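You operate a simulated robot arm through the tools that you are given. There is no shell and no other tool.

You run a simulated robot arm. Do the job below in one go: nothing can be reset, and whatever is moved stays where it is left.

TASK
Wind the red and green winches taut, latch them and bring the stem pointer to 0.

Only the result counts: the job must be done as asked and must still hold three seconds after the hand-in. Knocking over, shifting, dropping, spilling or breaking anything else fails it.

THE ROBOT
A 7-joint arm with a two-finger gripper, fixed in place. Base frame: the origin is at the foot of the arm, x ahead of it, y to its left, z up. Lengths are in m, angles in rad, forces in N, time in s.
With the tool pointing down near the work surface it reaches from about 0.34 to 0.72 m from the base axis. Its first joint turns from -1.152 to 1.152 rad. Payload 2.45 kg.
Tool frame: the origin (TCP) lies between the finger pads and is the grasp point; the fingertips stand 0.026 m ahead of it; z points along the fingers, y is the line along which they close. The gripper opens to 0.096 m. The gripper's body begins 0.069 m behind the TCP.
Orientation is that of the tool frame in the base frame, as a unit quaternion [x, y, z, w]. With the fingers straight down and closing along the base's y, the tool's x points along the base's -x, its y along +y and its z along -z.

THE INTERFACE
- The arm moves only by the tool step_arm. Its argument "motion" is a list of rows, each a list of 7 numbers: the shift along the base's x, y, z in units of 200 mm (1.0 is 200 mm), then the turn, a rotation vector about the base's x, y, z in units of 60 degrees (1.0 is 60 degrees), then the closure in counts, from 0 (fully open) to 255 (shut). In form: [[x, y, z, rx, ry, rz, gripper], ...]. A call has 1 to 20 rows; each row is the pose to reach, as a shift and turn from the pose commanded when the call began. A call with a number of a shift or a turn outside -1 to 1 is refused whole. A row lasts 0.2 s, in which the tool goes at most 0.05 m and 0.15 rad; a call with a longer step from one row to the next is refused whole, and so is a gripper value outside its range. A pose out of reach is approached as far as the arm can. The call stops where the force on the tool passes 40 N (or 10 N more than at its start, if that is more) or the arm is blocked; 0.2 s more then pass. The fingers move at their own pace and stop on an object; they squeeze with about 30 N. The grip force told is the motor's: it shows also when the fingers shut on nothing. Time passes only in rows, and 0.2 s behind the last, so rows that repeat a pose let the fingers close. The reply holds the time, the measured pose of the TCP, the force on the tool along the base axes, the opening and the grip force, in the units named above and with some noise, with the torque about the TCP (base axes, N m) and any sound that the robot's microphone picked up, and new pictures: "views" is both (left out), scene, wrist or none.
- Cameras (640 x 400 px; columns grow to the right, rows downward): "scene" is fixed at [0.1643, -0.3868, 1.432]; the picture's right is [0.81, -0.59, 0.00], its down [-0.30, -0.42, -0.86] and it looks along [0.51, 0.69, -0.52] (base axes); focal length 365 px, centre (320, 200). "wrist" rides on the gripper at [0.082, 0.003, -0.098] in the tool frame; the picture's right is [-0.04, 1.00, 0.00], its down [-0.73, -0.03, -0.68] and it looks along [-0.68, -0.03, 0.73] (tool axes); focal length 256 px, centre (320, 200). There is no depth. A picture from a camera that has moved, and an enlarged one, comes with that camera's place and axes in the base frame and with its lens.
- close_up(camera, box): a new picture of the part [left, top, right, bottom] of that camera's present view, enlarged. The clock stands still meanwhile.
- job_done(): hands the job in; it is judged then, once.

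Nothing tells you positions but the pictures and the camera data. Unless the task says otherwise, let go and move clear before handing in.

The tools are called after "Call:" as name(argument=value, ...) on one line, values as JSON. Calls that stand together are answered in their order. step_arm: Moves the arm, as the interface text tells. Its arguments: {"type":"object","properties":{"motion":{"type":"array","items":{"type":"array","items":{"type":"number"}}},"views":{"type":"string","enum":["both","scene","wrist","none"]}},"required":["motion"]} The other tools are called the same way: close_up (camera, box) takes an enlarged picture of a part of a camera's view; job_done () hands the job in.

At the start:

```text
t: 0.0
tool_pos: [0.4575, 0.1508, 1.1792]
tcp_rot: [0.001, 1.0, 0.0, 0.0]
contact_force: [0.3, -0.2, 0.0]
ft_torque: [0.02, -0.03, 0.0]
gripper_width: 0.0958
gripper_force: 0.1
```

scene: 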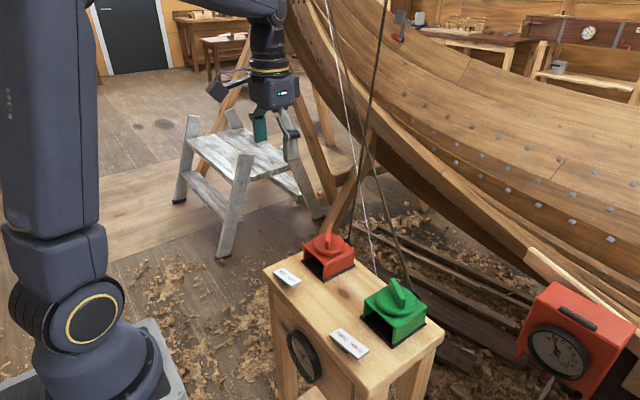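
wrist: 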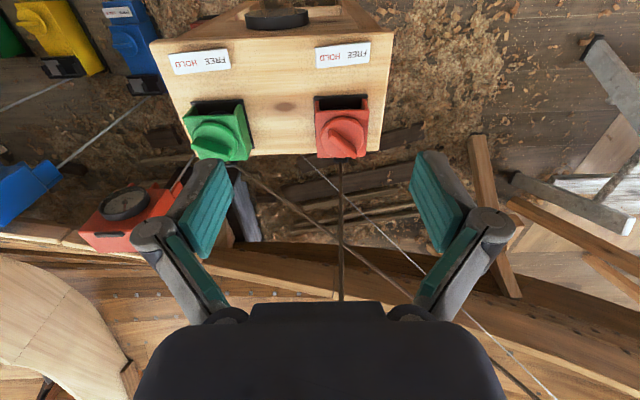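

I see a wooden stand with a red and a green winch box, FREE/HOLD labels, and a red gauge box at right. I'll look at close-ups before moving.

Call:
close_up(camera="scene", box=[250, 210, 450, 335])

Call:
close_up(camera="scene", box=[500, 260, 640, 400])

Call:
close_up(camera="wrist", box=[140, 0, 400, 170])

Call:
close_up(camera="wrist", box=[0, 0, 260, 260])

```text
3.20 times, centred on (350, 272) of scene
camera zoom: at [0.1643, -0.3868, 1.432], right [0.81, -0.59, 0.0], down [-0.3, -0.42, -0.86], along [0.51, 0.69, -0.52], focal length 1167 px, centre (224, -32)
```

zoom: 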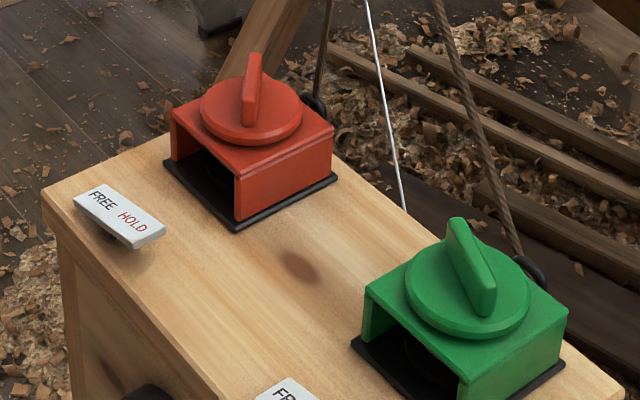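

```text
2.86 times, centred on (570, 330) of scene
camera zoom: at [0.1643, -0.3868, 1.432], right [0.81, -0.59, 0.0], down [-0.3, -0.42, -0.86], along [0.51, 0.69, -0.52], focal length 1042 px, centre (-394, -171)
```

zoom: 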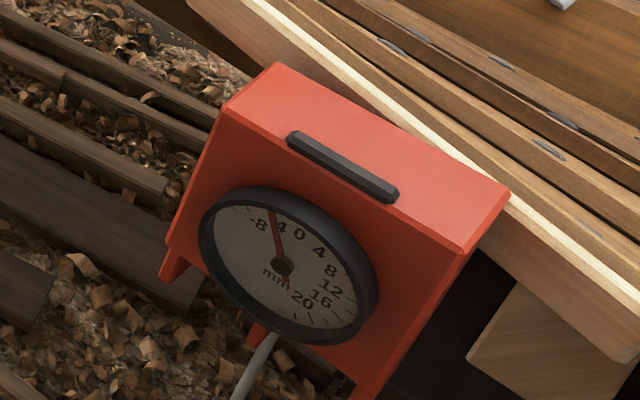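

```text
2.35 times, centred on (270, 85) of wrist
camera zoom: at [0.3755, 0.1547, 1.2766], right [0.04, 1.0, 0.0], down [0.73, -0.03, 0.68], along [0.68, -0.03, -0.73], focal length 602 px, centre (438, 471)
```

zoom: 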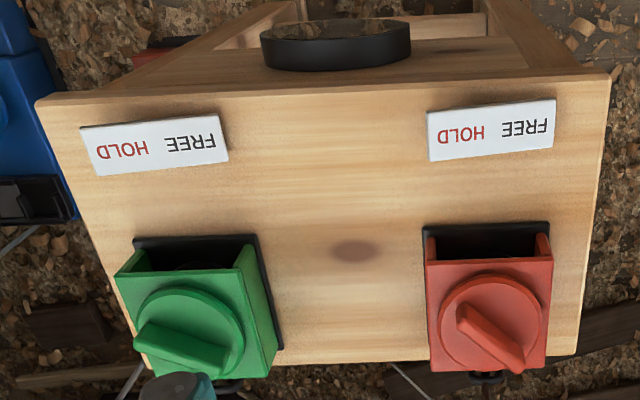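

```text
1.54 times, centred on (130, 130) of wrist
camera zoom: at [0.3755, 0.1547, 1.2766], right [0.04, 1.0, 0.0], down [0.73, -0.03, 0.68], along [0.68, -0.03, -0.73], focal length 394 px, centre (612, 308)
```

zoom: 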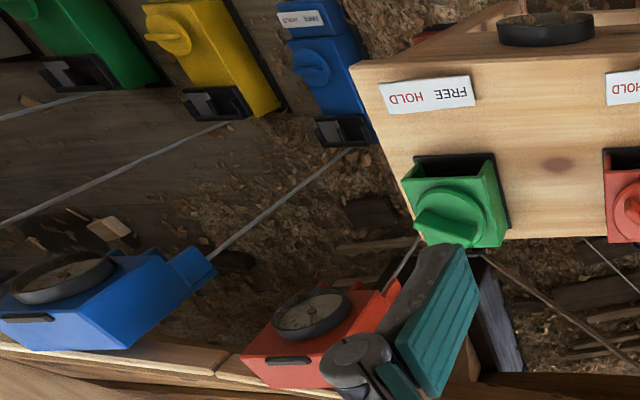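

There are other winches and gauges off to the side, so I need to work out which belongs to the task. I'll look at more of the scene first.

Call:
close_up(camera="scene", box=[480, 0, 640, 100])

Call:
close_up(camera="scene", box=[250, 290, 450, 400])

Call:
close_up(camera="scene", box=[300, 0, 520, 140])

Call:
close_up(camera="scene", box=[320, 320, 380, 360])

Call:
close_up(camera="wrist", box=[0, 150, 260, 400])

Call:
close_up(camera="wrist", box=[230, 120, 440, 320])

```text
4.00 times, centred on (560, 50) of scene
camera zoom: at [0.1643, -0.3868, 1.432], right [0.81, -0.59, 0.0], down [-0.3, -0.42, -0.86], along [0.51, 0.69, -0.52], focal length 1458 px, centre (-640, 800)
```

zoom: 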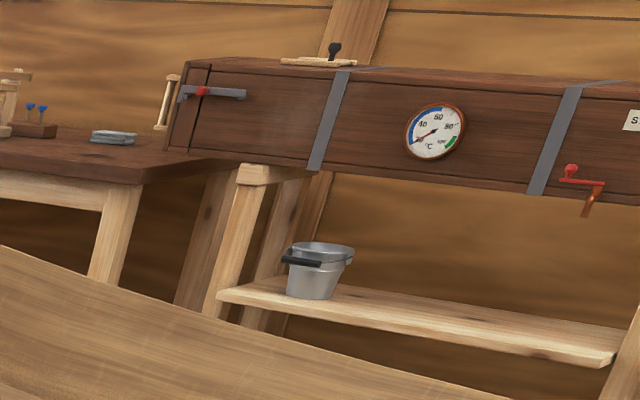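

```text
3.20 times, centred on (350, 345) of scene
camera zoom: at [0.1643, -0.3868, 1.432], right [0.81, -0.59, 0.0], down [-0.3, -0.42, -0.86], along [0.51, 0.69, -0.52], focal length 1167 px, centre (224, -264)
```

zoom: 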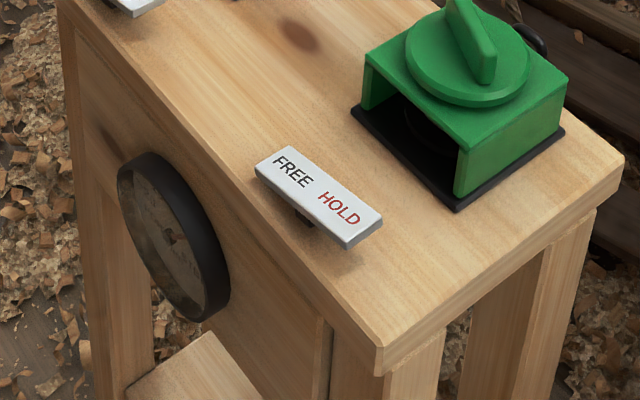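

```text
2.86 times, centred on (410, 70) of scene
camera zoom: at [0.1643, -0.3868, 1.432], right [0.81, -0.59, 0.0], down [-0.3, -0.42, -0.86], along [0.51, 0.69, -0.52], focal length 1042 px, centre (63, 571)
```

zoom: 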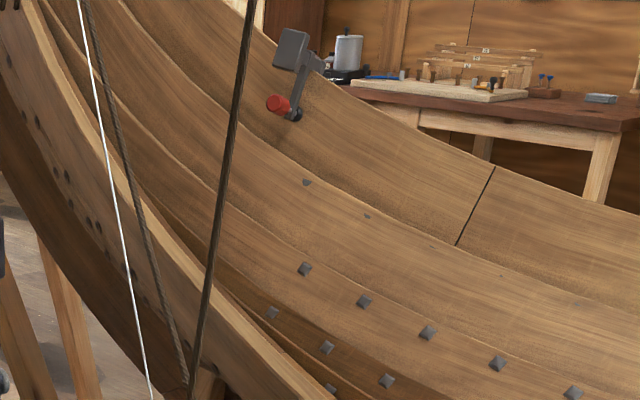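

```text
10.00 times, centred on (350, 340) of scene
camera zoom: at [0.1643, -0.3868, 1.432], right [0.81, -0.59, 0.0], down [-0.3, -0.42, -0.86], along [0.51, 0.69, -0.52], focal length 3646 px, centre (20, -1200)
```

zoom: 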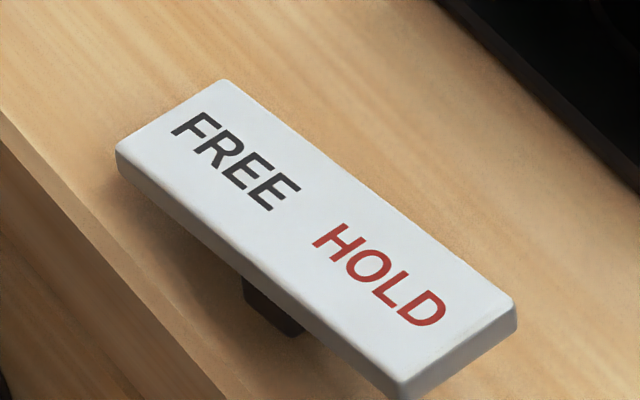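

```text
1.60 times, centred on (130, 275) of wrist
camera zoom: at [0.3755, 0.1547, 1.2766], right [0.04, 1.0, 0.0], down [0.73, -0.03, 0.68], along [0.68, -0.03, -0.73], focal length 410 px, centre (624, 80)
```

zoom: 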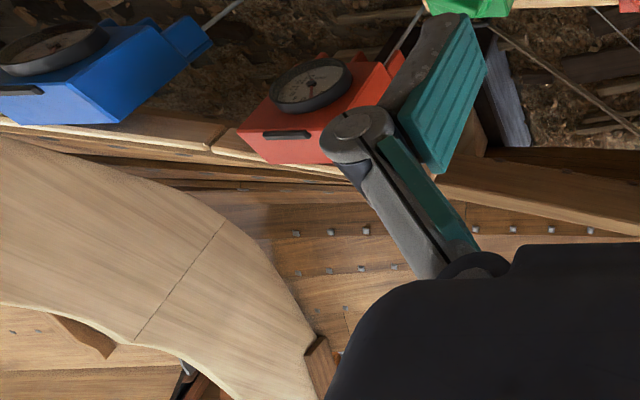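

```text
2.00 times, centred on (335, 220) of wrist
camera zoom: at [0.3755, 0.1547, 1.2766], right [0.04, 1.0, 0.0], down [0.73, -0.03, 0.68], along [0.68, -0.03, -0.73], focal length 512 px, centre (290, 160)
```

zoom: 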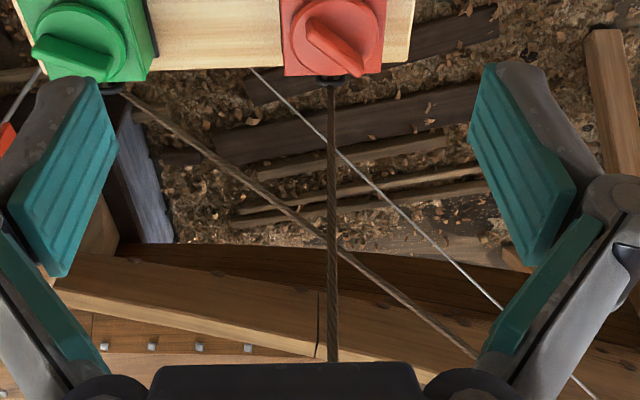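

The red winch knob is at about (0.61, 0.185, 0.855), the green one at about (0.625, -0.035, 0.855), and their FREE/HOLD plates are near x≈0.50. Next I'll turn the wrist to view the gauges and the other winches.

Call:
step_arm(motion=[[0, -0.1, 0, 0, 0, -0.13, 0], [-0.1, -0.3, 0, 0, 0, -0.26, 0], [-0.2, -0.5, 0, 0, 0, -0.39, 0], [-0.2, -0.7, 0, 0, 0, -0.52, 0], [-0.2, -0.8, 0, 0, 0, -0.65, 0]], views="both")

```text
t: 1.2
tool_pos: [0.4186, -0.0079, 1.1788]
tcp_rot: [0.336, 0.942, 0.0, 0.0]
contact_force: [0.1, -1.0, 0.5]
ft_torque: [0.02, -0.01, 0.01]
gripper_width: 0.096
gripper_force: 0.0
camera wrist: at [0.3568, 0.0459, 1.2767], right [0.66, 0.75, 0.0], down [0.55, -0.49, 0.68], along [0.51, -0.45, -0.73], focal length 256 px, centre (320, 200)
```

scene: 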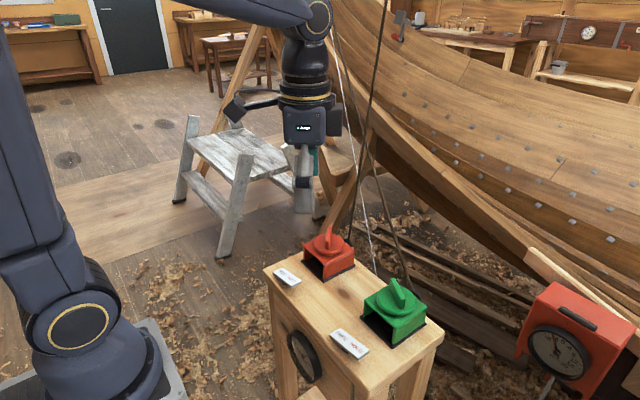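
wrist: 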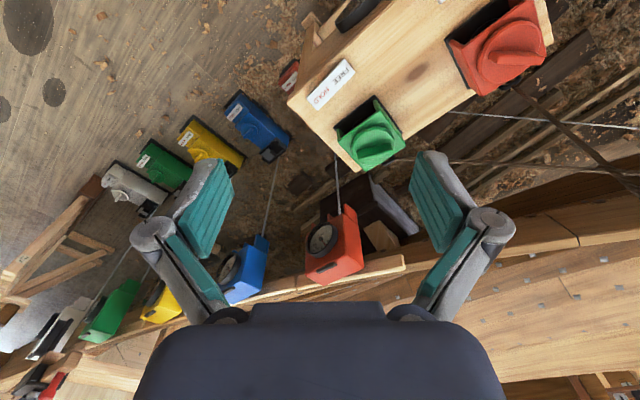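

Call:
close_up(camera="wrist", box=[80, 60, 320, 210])

Call:
close_up(camera="wrist", box=[200, 180, 380, 300])

Call:
close_up(camera="wrist", box=[0, 250, 220, 400])

Call:
close_up(camera="wrist", box=[280, 0, 560, 180])

```text
2.67 times, centred on (200, 135) of wrist
camera zoom: at [0.3568, 0.0459, 1.2767], right [0.66, 0.75, 0.0], down [0.55, -0.49, 0.68], along [0.51, -0.45, -0.73], focal length 683 px, centre (640, 373)
```

zoom: 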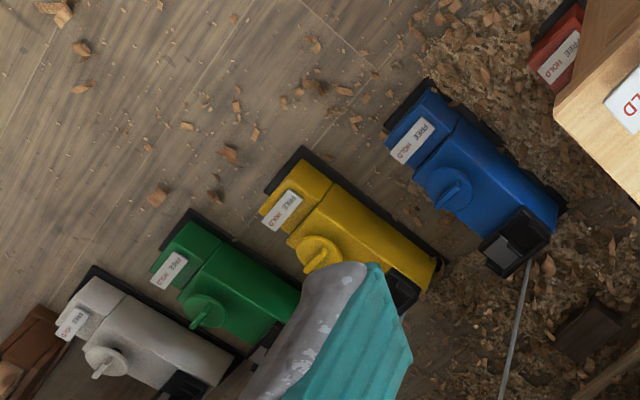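

```text
3.33 times, centred on (290, 240) of wrist
camera zoom: at [0.3568, 0.0459, 1.2767], right [0.66, 0.75, 0.0], down [0.55, -0.49, 0.68], along [0.51, -0.45, -0.73], focal length 853 px, centre (420, 67)
```

zoom: 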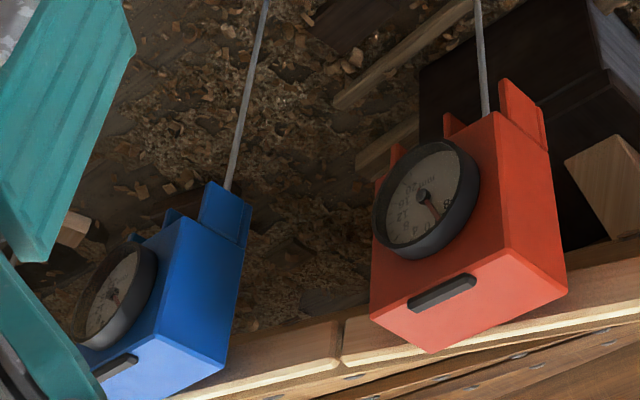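

```text
2.67 times, centred on (110, 325) of wrist
camera zoom: at [0.3568, 0.0459, 1.2767], right [0.66, 0.75, 0.0], down [0.55, -0.49, 0.68], along [0.51, -0.45, -0.73], focal length 683 px, centre (880, -133)
```

zoom: 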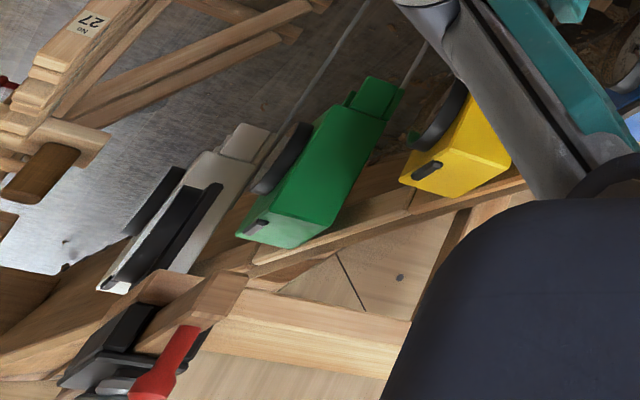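

```text
2.22 times, centred on (420, 90) of wrist
camera zoom: at [0.3568, 0.0459, 1.2767], right [0.66, 0.75, 0.0], down [0.55, -0.49, 0.68], along [0.51, -0.45, -0.73], focal length 569 px, centre (98, 444)
```

zoom: 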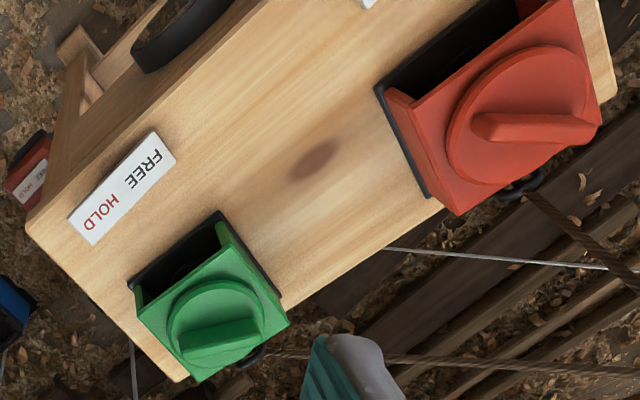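

The floor winches and hull gauges are well out of reach, so the stand's red and green winches must be the task ones, and the dial on the stand's front is probably the stem pointer. I'll turn back and lower the camera to read that dial.

Call:
step_arm(motion=[[-0.05, 0.1, -0.15, 0, 0, 0.13, 0], [-0.1, 0.2, -0.3, 0, 0, 0.26, 0], [-0.15, 0.3, -0.45, 0, 0, 0.39, 0], [-0.2, 0.4, -0.6, 0, 0, 0.52, 0], [-0.25, 0.41, -0.75, 0, 0, 0.65, 0], [-0.25, 0.41, -0.9, 0, 0, 0.65, 0]], views="both")

```text
t: 2.6
tool_pos: [0.3673, 0.0723, 0.9976]
tcp_rot: [-0.001, 1.0, 0.0, -0.001]
contact_force: [0.0, -0.4, 0.9]
ft_torque: [0.0, 0.01, -0.05]
gripper_width: 0.0959
gripper_force: 0.0
camera wrist: at [0.2857, 0.0758, 1.0953], right [0.04, 1.0, 0.0], down [0.73, -0.03, 0.68], along [0.68, -0.03, -0.73], focal length 256 px, centre (320, 200)
```

scene: 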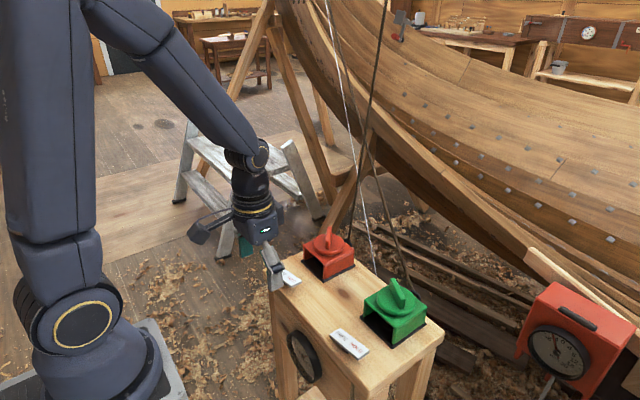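
wrist: 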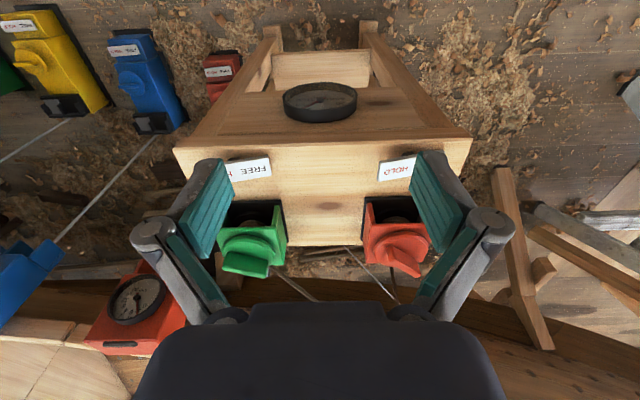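

Call:
close_up(camera="wrist", box=[270, 70, 370, 130])

Call:
close_up(camera="wrist", box=[80, 250, 220, 360])

```text
6.40 times, centred on (320, 100) of wrist
camera zoom: at [0.2857, 0.0758, 1.0953], right [0.04, 1.0, 0.0], down [0.73, -0.03, 0.68], along [0.68, -0.03, -0.73], focal length 1638 px, centre (320, 840)
```

zoom: 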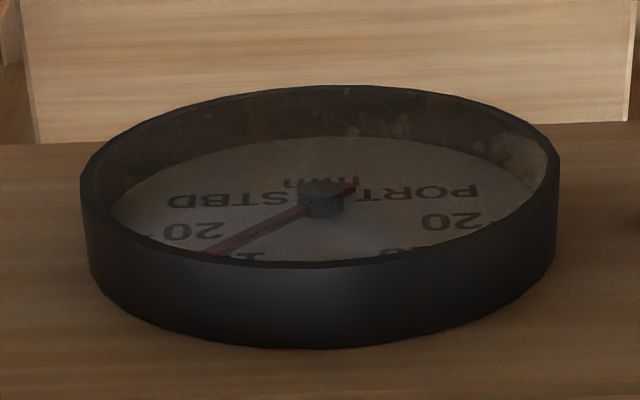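

```text
3.64 times, centred on (150, 305) of wrist
camera zoom: at [0.2857, 0.0758, 1.0953], right [0.04, 1.0, 0.0], down [0.73, -0.03, 0.68], along [0.68, -0.03, -0.73], focal length 931 px, centre (938, -182)
```

zoom: 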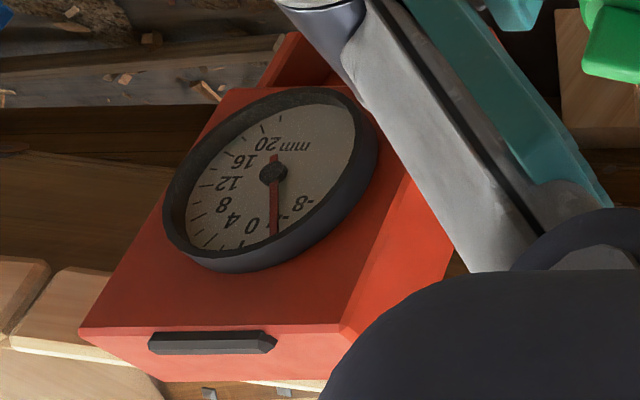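

The front dial is marked PORT/STBD in mm, so it is the stem pointer, and it reads well to STBD. I'll tilt the tool and lower it a little for a proper reading.

Call:
step_arm(motion=[[0, 0, -0.1, 0, -0.14, 0, 0], [0, 0, -0.2, 0, -0.28, 0, 0], [0, 0, -0.3, 0, -0.42, 0, 0], [0, 0, -0.4, 0, -0.5, 0, 0]], views="both")

```text
t: 3.6
tool_pos: [0.4267, 0.1002, 0.9136]
tcp_rot: [0.0, 0.966, -0.001, 0.259]
contact_force: [1.1, -0.2, 0.2]
ft_torque: [0.01, 0.0, 0.0]
gripper_width: 0.0959
gripper_force: 0.0
out of reach, approached as far as the arm can: row 2, 3, 4
camera wrist: at [0.3054, 0.103, 0.9577], right [0.04, 1.0, 0.02], down [0.3, -0.03, 0.95], along [0.95, -0.03, -0.3], focal length 256 px, centre (320, 200)
```

scene: 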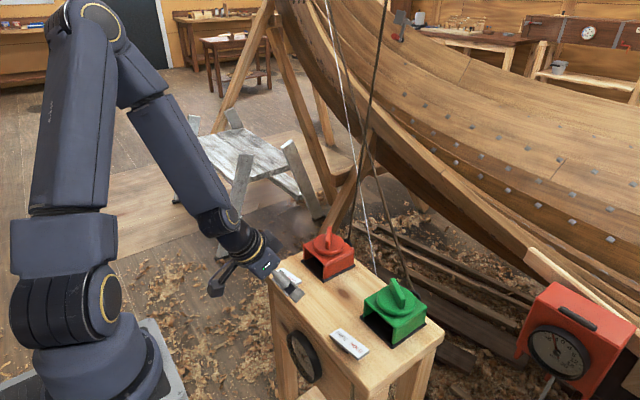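
wrist: 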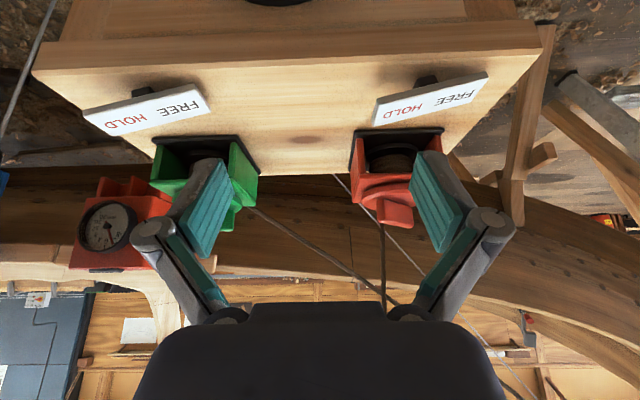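

Call:
close_up(camera="scene", box=[280, 325, 330, 385])

Call:
close_up(camera="wrist", box=[60, 60, 300, 210])

Call:
close_up(camera="wrist", box=[330, 60, 510, 230])

```text
6.67 times, centred on (305, 355) of scene
camera zoom: at [0.1642, -0.3868, 1.432], right [0.81, -0.59, 0.0], down [-0.3, -0.42, -0.86], along [0.51, 0.69, -0.52], focal length 2431 px, centre (420, -833)
```

zoom: 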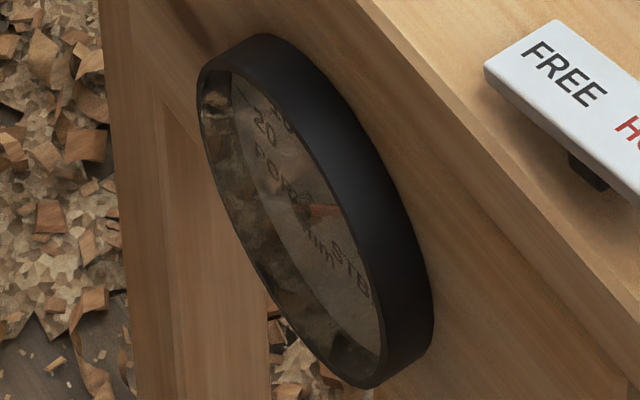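

```text
2.67 times, centred on (180, 135) of wrist
camera zoom: at [0.3054, 0.103, 0.9577], right [0.04, 1.0, 0.02], down [0.3, -0.03, 0.95], along [0.95, -0.03, -0.3], focal length 683 px, centre (693, 373)
```

zoom: 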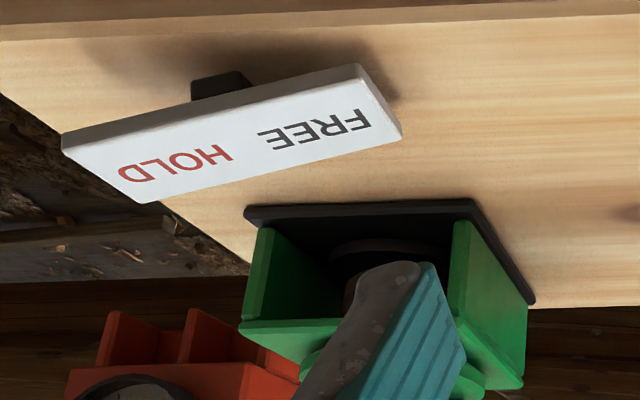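

```text
2.35 times, centred on (420, 145) of wrist
camera zoom: at [0.3054, 0.103, 0.9577], right [0.04, 1.0, 0.02], down [0.3, -0.03, 0.95], along [0.95, -0.03, -0.3], focal length 602 px, centre (85, 329)
```

zoom: 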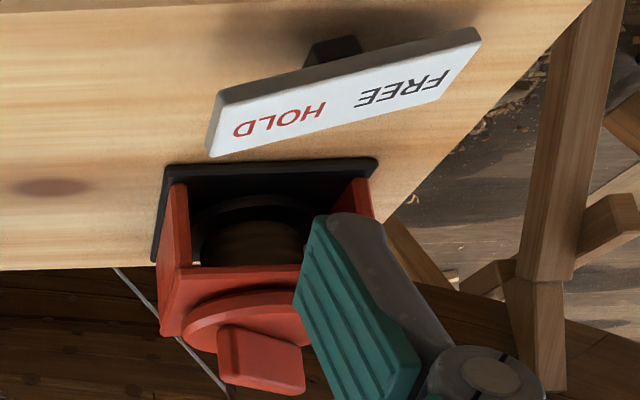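

Both rocker plates stand with HOLD raised and FREE pressed down, so pressing the HOLD end should latch them. To read the dial I'll go up, swing to the +y side and look back at it.

Call:
step_arm(motion=[[0, 0.05, 0.1, 0, 0.13, 0, 0], [0, 0.15, 0.2, 0, 0.26, 0, 0], [0, 0.25, 0.3, 0, 0.39, 0, 0], [0, 0.4, 0.4, 0, 0.5, 0, 0], [0, 0.5, 0.4, 0, 0.5, 0, 0]], views="none")

```text
t: 4.8
tool_pos: [0.425, 0.2024, 0.9928]
tcp_rot: [0.0, 1.0, 0.001, -0.001]
contact_force: [1.0, -0.5, 0.2]
ft_torque: [0.02, 0.0, 0.0]
gripper_width: 0.096
gripper_force: 0.1
```

Call:
step_arm(motion=[[-0.05, 0.1, 0, 0, 0, -0.14, 0], [-0.12, 0.2, 0, 0, 0, -0.28, 0], [-0.2, 0.3, 0, 0, 0, -0.42, 0], [-0.28, 0.4, 0, 0, 0, -0.56, 0], [-0.36, 0.5, -0.1, 0, 0, -0.7, 0], [-0.44, 0.6, -0.3, 0, 0, -0.84, 0], [-0.475, 0.64, -0.5, 0, 0, -0.96, 0], [-0.475, 0.64, -0.7, 0, 0, -0.96, 0]], views="both")

```text
t: 6.6
tool_pos: [0.3317, 0.3312, 0.8524]
tcp_rot: [0.484, 0.875, 0.0, 0.0]
contact_force: [-0.7, -1.0, -0.1]
ft_torque: [0.01, -0.05, 0.0]
gripper_width: 0.0958
gripper_force: 0.1
camera wrist: at [0.2903, 0.4022, 0.9504], right [0.87, 0.5, 0.0], down [0.37, -0.64, 0.68], along [0.34, -0.59, -0.73], focal length 256 px, centre (320, 200)
```

scene: 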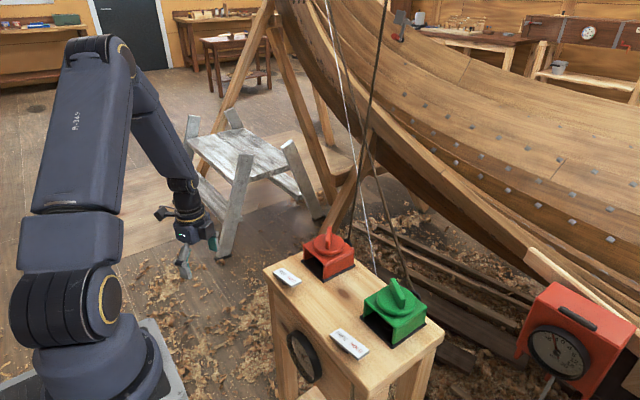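
wrist: 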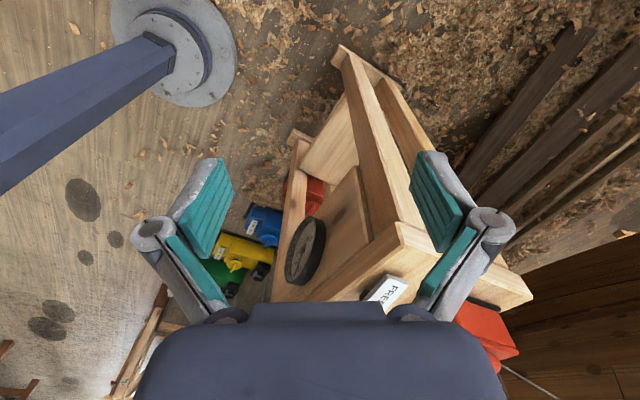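

Call:
close_up(camera="wrist", box=[270, 205, 350, 295])

```text
4.44 times, centred on (310, 250) of wrist
camera zoom: at [0.2903, 0.4022, 0.9504], right [0.87, 0.5, 0.0], down [0.37, -0.64, 0.68], along [0.34, -0.59, -0.73], focal length 1138 px, centre (364, -22)
```

zoom: 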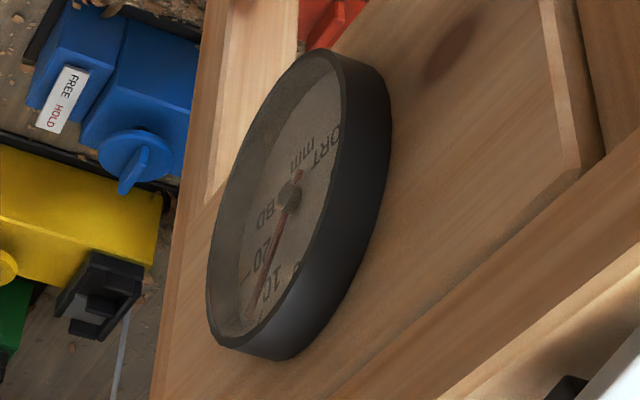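

Call:
step_arm(motion=[[-0.1, 0.0, -0.15, -0.108, -0.062, 0, 0], [-0.2, -0.05, -0.3, -0.217, -0.125, 0, 0], [-0.3, -0.1, -0.45, -0.325, -0.187, 0, 0]], views="both")

```text
t: 7.4
tool_pos: [0.2697, 0.3133, 0.7643]
tcp_rot: [0.473, 0.859, -0.101, 0.167]
contact_force: [0.0, 0.3, 0.3]
ft_torque: [-0.02, 0.01, 0.01]
gripper_width: 0.096
gripper_force: 0.1
camera wrist: at [0.2134, 0.4098, 0.8234], right [0.87, 0.5, 0.0], down [0.21, -0.36, 0.91], along [0.46, -0.79, -0.42], focal length 256 px, centre (320, 200)
```

scene: 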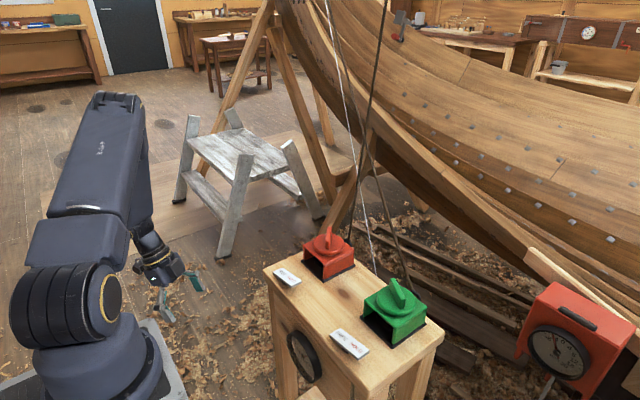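
wrist: 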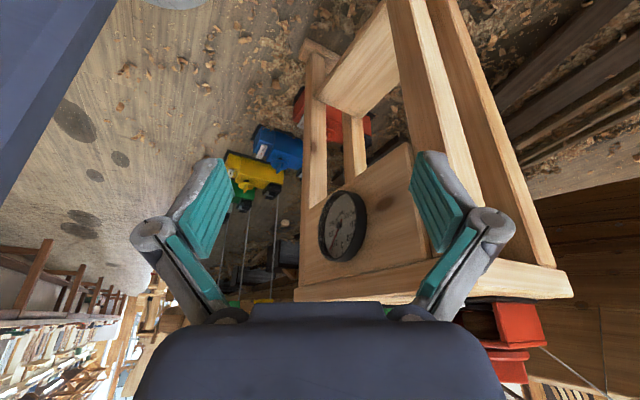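

Call:
close_up(camera="wrist", box=[305, 180, 385, 270])

Call:
close_up(camera="wrist", box=[440, 270, 600, 400])

```text
4.44 times, centred on (345, 225) of wrist
camera zoom: at [0.2134, 0.4098, 0.8234], right [0.87, 0.5, 0.0], down [0.21, -0.36, 0.91], along [0.46, -0.79, -0.42], focal length 1138 px, centre (209, 89)
```

zoom: 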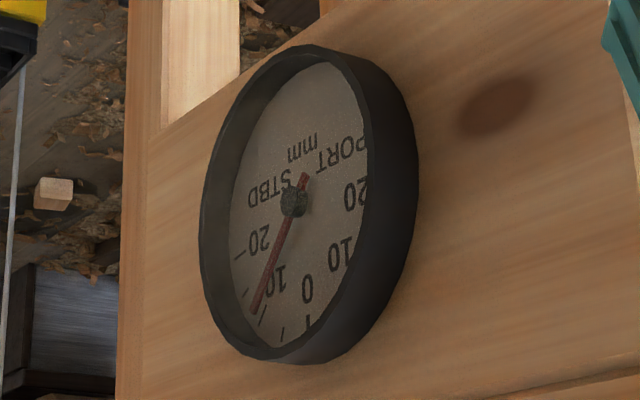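

```text
3.08 times, centred on (520, 335) of wrist
camera zoom: at [0.2134, 0.4098, 0.8234], right [0.87, 0.5, 0.0], down [0.21, -0.36, 0.91], along [0.46, -0.79, -0.42], focal length 788 px, centre (-295, -215)
```

zoom: 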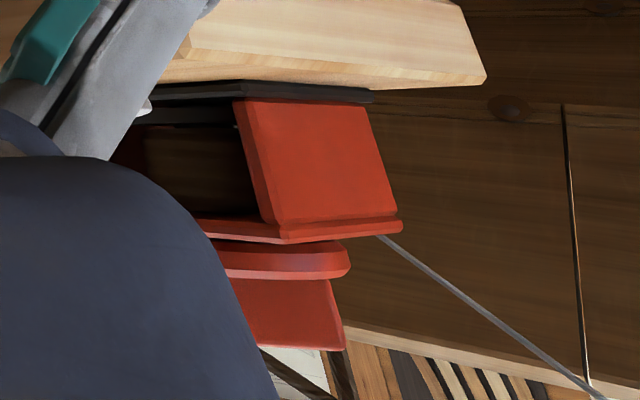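

The pointer reads about 12 mm STBD from this pose, so this view works for reading. Now I'll rise and move over the red winch for a near top-down look at the knob.

Call:
step_arm(motion=[[0.05, 0, 0.2, 0.108, 0.062, 0, 0], [0.1, 0, 0.44, 0.217, 0.125, 0, 0], [0.15, 0, 0.68, 0.325, 0.187, 0, 0], [0.2, 0, 0.92, 0.325, 0.187, 0, 0]], views="none")

Call:
step_arm(motion=[[0.15, -0.05, 0.2, 0, 0, 0.14, 0], [0.35, -0.1, 0.33, 0, 0, 0.28, 0], [0.55, -0.2, 0.4, 0, 0, 0.42, 0], [0.75, -0.3, 0.4, 0, 0, 0.56, 0], [0.93, -0.43, 0.4, 0, 0, 0.7, 0], [1.0, -0.6, 0.4, 0, 0, 0.84, 0], [1.0, -0.62, 0.35, 0, 0, 0.96, 0], [1.0, -0.62, 0.35, 0, 0, 0.96, 0]], views="both")

```text
t: 8.4
tool_pos: [0.3107, 0.31, 0.9473]
tcp_rot: [0.482, 0.876, 0.001, -0.001]
contact_force: [-1.3, 0.7, -0.1]
ft_torque: [0.0, 0.0, -0.01]
gripper_width: 0.096
gripper_force: 0.1
```

```text
refused: row 1 steps farther than a row can; nothing moved
```

Call:
step_arm(motion=[[0.12, -0.03, 0.15, 0, 0, 0.14, 0], [0.28, -0.08, 0.3, 0, 0, 0.28, 0], [0.48, -0.16, 0.4, 0, 0, 0.42, 0], [0.68, -0.26, 0.4, 0, 0, 0.56, 0], [0.88, -0.38, 0.4, 0, 0, 0.7, 0], [1.0, -0.56, 0.4, 0, 0, 0.84, 0], [1.0, -0.62, 0.35, 0, 0, 0.96, 0], [1.0, -0.62, 0.35, 0, 0, 0.96, 0]], views="both")

```text
t: 10.2
tool_pos: [0.5107, 0.1882, 1.018]
tcp_rot: [-0.001, 1.0, 0.0, 0.0]
contact_force: [0.1, -0.3, 0.5]
ft_torque: [0.01, -0.01, -0.01]
gripper_width: 0.0962
gripper_force: 0.1
camera wrist: at [0.4286, 0.1915, 1.1156], right [0.04, 1.0, 0.0], down [0.73, -0.03, 0.68], along [0.68, -0.03, -0.73], focal length 256 px, centre (320, 200)
```

scene: 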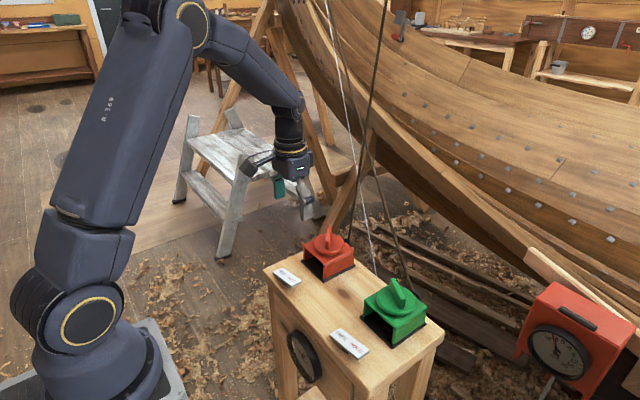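
wrist: 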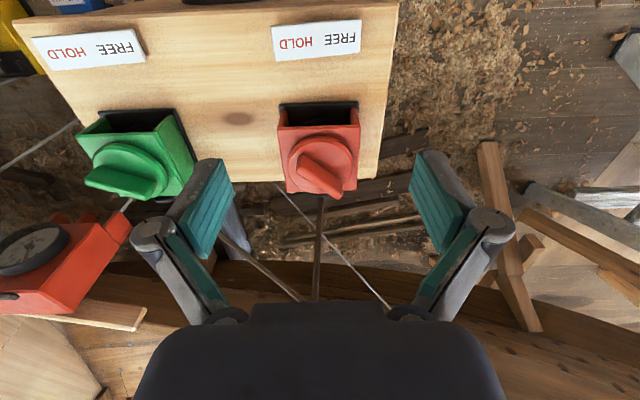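

Call:
close_up(camera="wrist", box=[250, 80, 390, 210])

Call:
close_up(camera="wrist", box=[60, 80, 220, 220])

Call:
close_up(camera="scene", box=[295, 215, 365, 285])

Call:
close_up(camera="scene", box=[350, 265, 440, 355])

```text
3.08 times, centred on (320, 145) of wrist
camera zoom: at [0.4286, 0.1915, 1.1156], right [0.04, 1.0, 0.0], down [0.73, -0.03, 0.68], along [0.68, -0.03, -0.73], focal length 788 px, centre (320, 369)
```

zoom: 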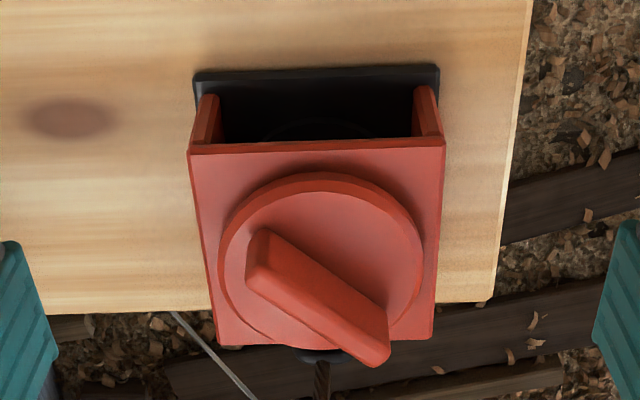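

```text
2.86 times, centred on (140, 150) of wrist
camera zoom: at [0.4286, 0.1915, 1.1156], right [0.04, 1.0, 0.0], down [0.73, -0.03, 0.68], along [0.68, -0.03, -0.73], focal length 731 px, centre (834, 343)
```

zoom: 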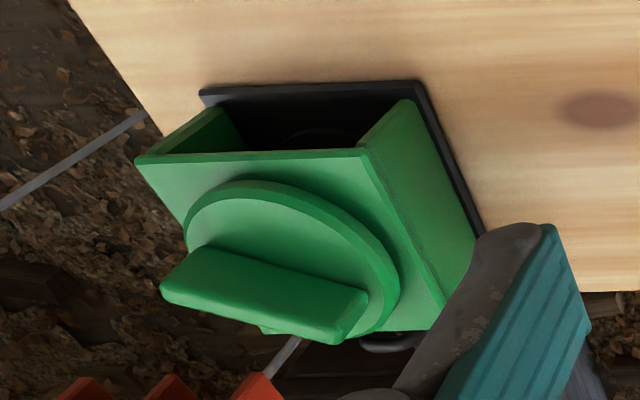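

```text
5.71 times, centred on (330, 250) of scene
camera zoom: at [0.1643, -0.3868, 1.432], right [0.81, -0.59, 0.0], down [-0.3, -0.42, -0.86], along [0.51, 0.69, -0.52], focal length 2084 px, centre (263, -86)
```

zoom: 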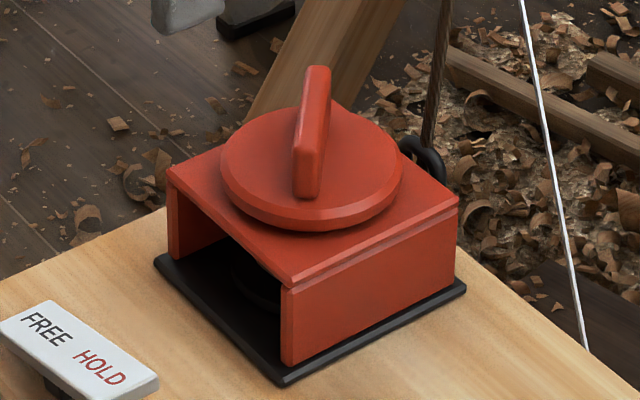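

```text
4.44 times, centred on (395, 310) of scene
camera zoom: at [0.1643, -0.3868, 1.432], right [0.81, -0.59, 0.0], down [-0.3, -0.42, -0.86], along [0.51, 0.69, -0.52], focal length 1621 px, centre (-13, -289)
```

zoom: 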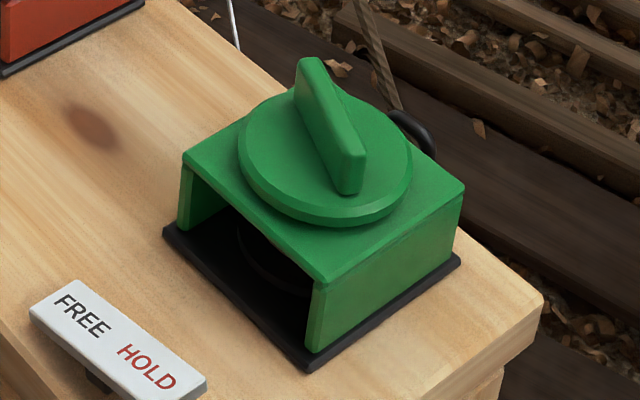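

The red knob is at about (0.613, 0.185) with its disc top at z≈0.857 and its ridge about 44° from +x toward +y. The green knob is at about (0.615, -0.045) with its ridge about 63°. I'll check the ropes for slack before choosing a winding direction.

Call:
close_up(camera="scene", box=[290, 0, 450, 150])

Call:
close_up(camera="scene", box=[320, 140, 440, 300])

Call:
close_up(camera="wrist", box=[180, 160, 440, 310])

```text
2.67 times, centred on (370, 75) of scene
camera zoom: at [0.1643, -0.3868, 1.432], right [0.81, -0.59, 0.0], down [-0.3, -0.42, -0.86], along [0.51, 0.69, -0.52], focal length 972 px, centre (187, 533)
```

zoom: 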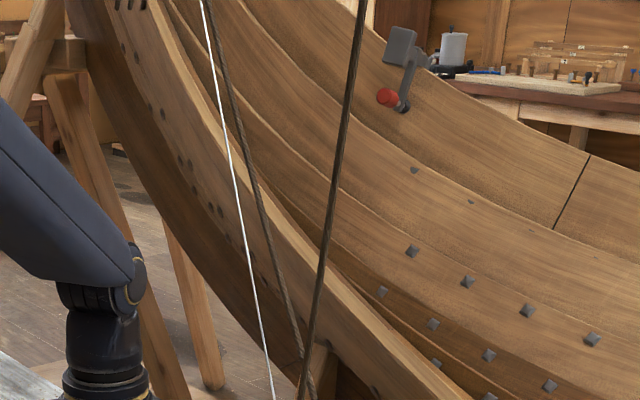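

```text
2.50 times, centred on (380, 220) of scene
camera zoom: at [0.1643, -0.3868, 1.432], right [0.81, -0.59, 0.0], down [-0.3, -0.42, -0.86], along [0.51, 0.69, -0.52], focal length 912 px, centre (170, 150)
```

zoom: 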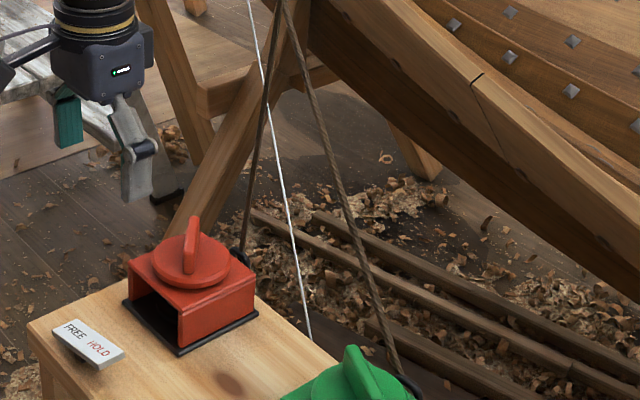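

```text
2.46 times, centred on (310, 235) of wrist
camera zoom: at [0.4286, 0.1915, 1.1156], right [0.04, 1.0, 0.0], down [0.73, -0.03, 0.68], along [0.68, -0.03, -0.73], focal length 630 px, centre (345, 114)
```

zoom: 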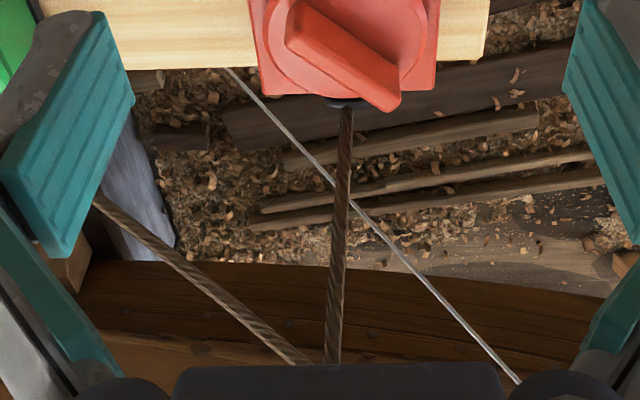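

The ropes look slightly slack, and the red rope rises almost vertically behind its box at about x=0.68, so I'll keep the camera side of the hand toward the robot. Next I'll move above the red knob with the fingers lined up across the ridge, partly closed.

Call:
step_arm(motion=[[0.08, 0, 0, 0, 0, 0.13, 100], [0.17, 0, 0, 0, 0, 0.26, 120], [0.26, 0, -0.05, 0, 0, 0.39, 130], [0.35, -0.01, -0.1, 0, 0, 0.52, 130], [0.44, -0.016, -0.18, 0, 0, 0.65, 130], [0.51, -0.016, -0.25, 0, 0, 0.733, 130]], views="both")

```text
t: 11.6
tool_pos: [0.6138, 0.1832, 0.966]
tcp_rot: [-0.376, 0.927, 0.0, 0.0]
contact_force: [-0.4, -0.2, -0.4]
ft_torque: [0.01, -0.02, 0.0]
gripper_width: 0.0469
gripper_force: 0.1
camera wrist: at [0.5524, 0.1284, 1.0642], right [-0.67, 0.75, 0.0], down [0.55, 0.49, 0.68], along [0.51, 0.45, -0.73], focal length 256 px, centre (320, 200)
```

scene: 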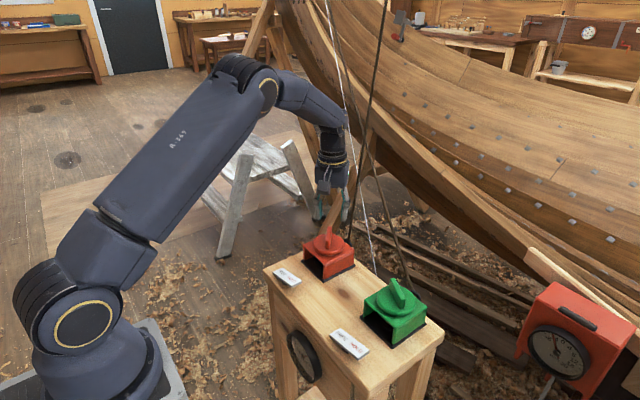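
wrist: 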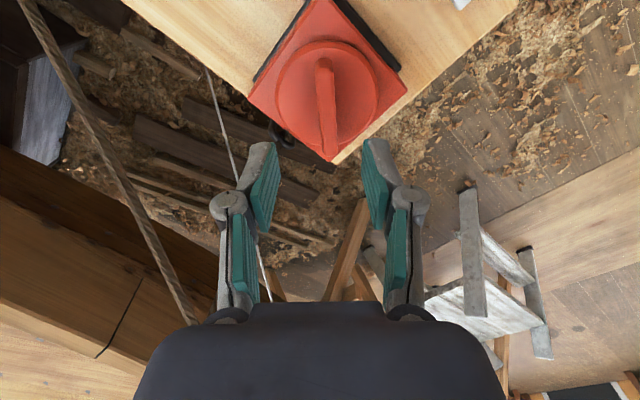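

Call:
close_up(camera="wrist", box=[230, 10, 430, 170])

Call:
close_up(camera="scene", box=[290, 160, 400, 280])

```text
2.50 times, centred on (330, 90) of wrist
camera zoom: at [0.5524, 0.1284, 1.0642], right [-0.67, 0.75, 0.0], down [0.55, 0.49, 0.68], along [0.51, 0.45, -0.73], focal length 640 px, centre (295, 475)
```

zoom: 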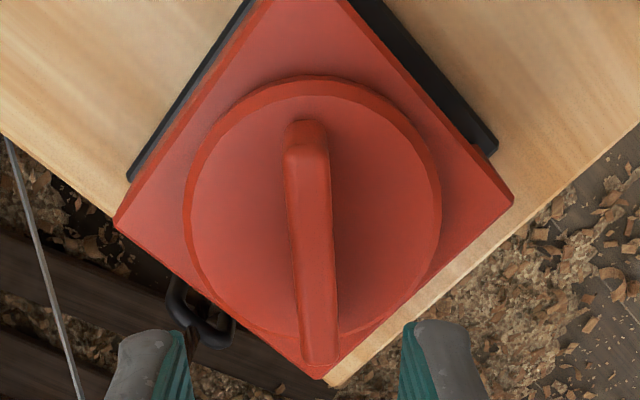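

```text
3.33 times, centred on (345, 220) of scene
camera zoom: at [0.1643, -0.3868, 1.432], right [0.81, -0.59, 0.0], down [-0.3, -0.42, -0.86], along [0.51, 0.69, -0.52], focal length 1215 px, centre (237, 133)
```

zoom: 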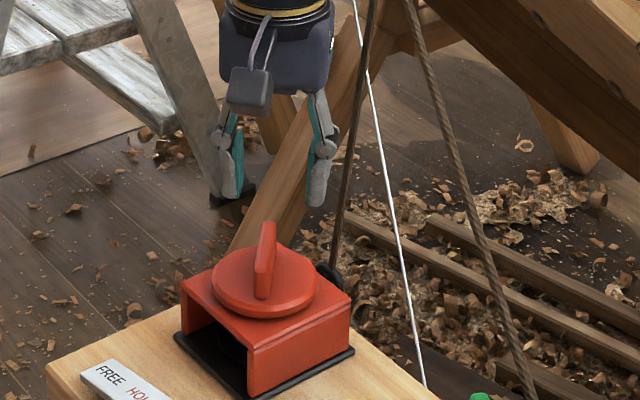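

The fingers are lined up with the ridge to within about 2°. I'll correct that small offset and lower so the fingertips straddle the ridge, staying above the disc.

Call:
step_arm(motion=[[-0.018, 0.005, -0.12, 0, 0, 0.033, 130], [-0.018, 0.005, -0.24, 0, 0, 0.033, 130], [-0.018, 0.005, -0.34, 0, 0, 0.033, 130]], views="both")

```text
t: 12.4
tool_pos: [0.6084, 0.1841, 0.8994]
tcp_rot: [-0.389, 0.921, 0.0, 0.0]
contact_force: [0.2, 0.1, 0.4]
ft_torque: [0.0, -0.01, 0.0]
gripper_width: 0.0469
gripper_force: 0.1
camera wrist: at [0.5495, 0.1275, 0.9962], right [-0.69, 0.72, 0.0], down [0.53, 0.51, 0.68], along [0.49, 0.47, -0.73], focal length 256 px, centre (320, 200)
```

scene: 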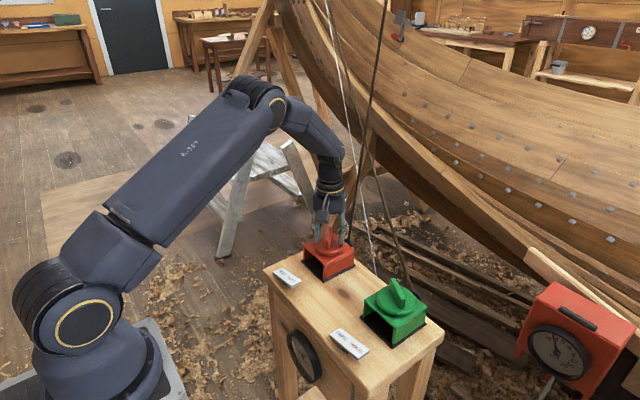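
wrist: 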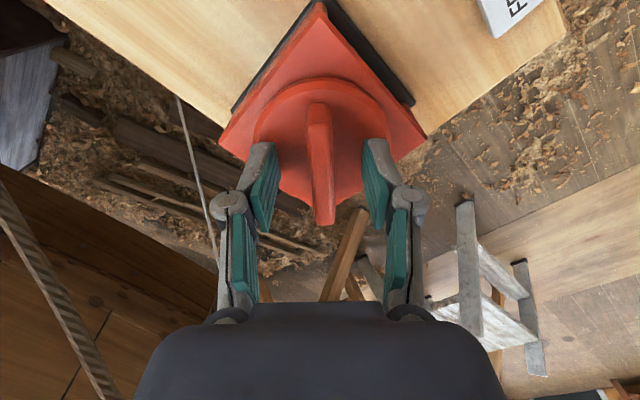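

Call:
close_up(camera="wrist", box=[210, 60, 430, 240])

Call:
close_up(camera="scene", box=[290, 180, 380, 285])

```text
2.22 times, centred on (320, 150) of wrist
camera zoom: at [0.5495, 0.1275, 0.9962], right [-0.69, 0.72, 0.0], down [0.53, 0.51, 0.68], along [0.49, 0.47, -0.73], focal length 569 px, centre (320, 311)
```

zoom: 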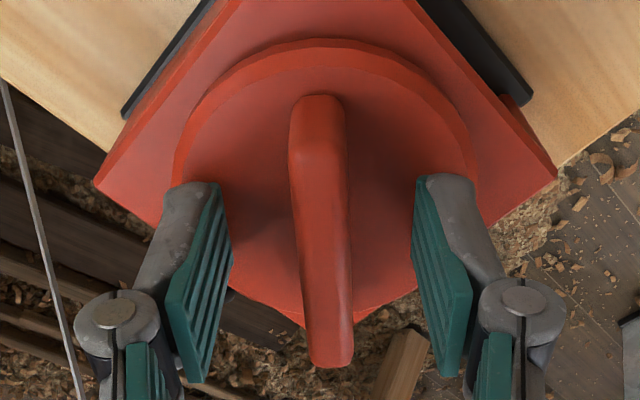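

```text
3.81 times, centred on (335, 232) of scene
camera zoom: at [0.1643, -0.3868, 1.432], right [0.81, -0.59, 0.0], down [-0.3, -0.42, -0.86], along [0.51, 0.69, -0.52], focal length 1389 px, centre (263, 76)
```

zoom: 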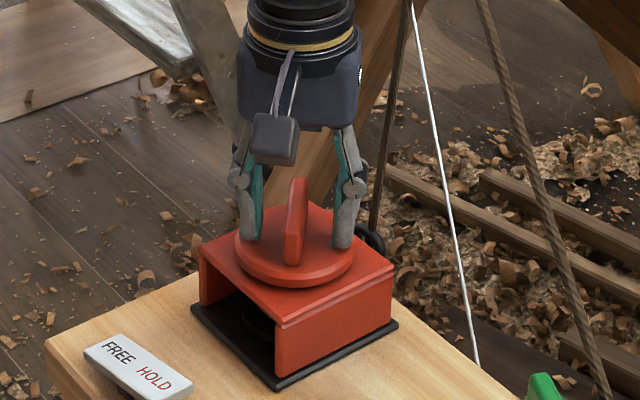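

The ridge is centred between the fingers with the tips just above the disc. I'll lower a few millimetres and close on the ridge.

Call:
step_arm(motion=[[0, 0, -0.03, 0, 0, 0, 130], [0, 0, -0.03, 0, 0, 0, 200], [0, 0, -0.03, 0, 0, 0, 255], [0, 0, -0.03, 0, 0, 0, 255], [0, 0, -0.03, 0, 0, 0, 255]], views="both")

```text
t: 13.2
tool_pos: [0.6107, 0.1879, 0.8974]
tcp_rot: [-0.39, 0.921, 0.002, 0.004]
contact_force: [-2.2, 4.1, 6.0]
ft_torque: [0.04, 0.1, 0.01]
gripper_width: 0.012
gripper_force: 15.3
stopped in row 3: the force on the tool passed its limit at 43 N (the readings are from after the stop); the commanded pose is now the measured one
camera wrist: at [0.5506, 0.1303, 0.9936], right [-0.69, 0.72, 0.0], down [0.53, 0.5, 0.69], along [0.5, 0.47, -0.73], focal length 256 px, centre (320, 200)
```

scene: 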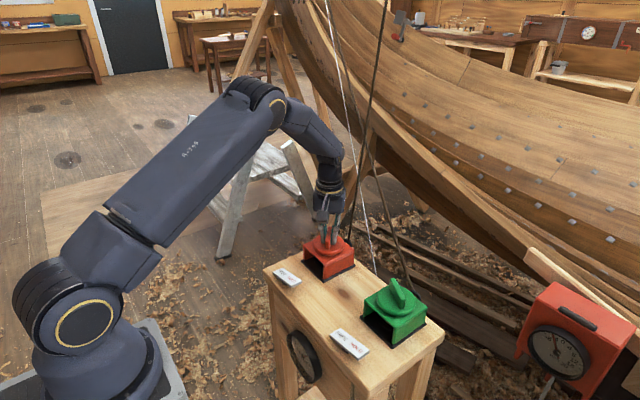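
wrist: 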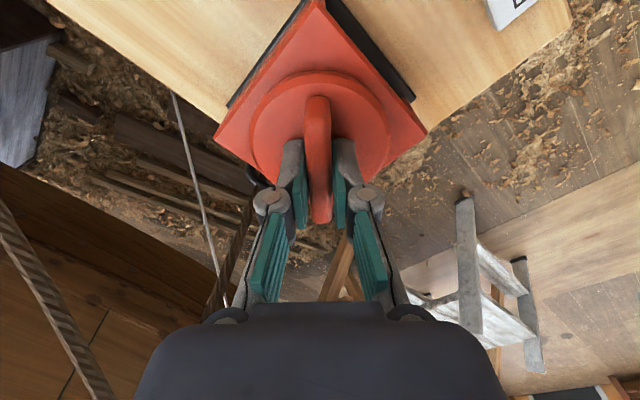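

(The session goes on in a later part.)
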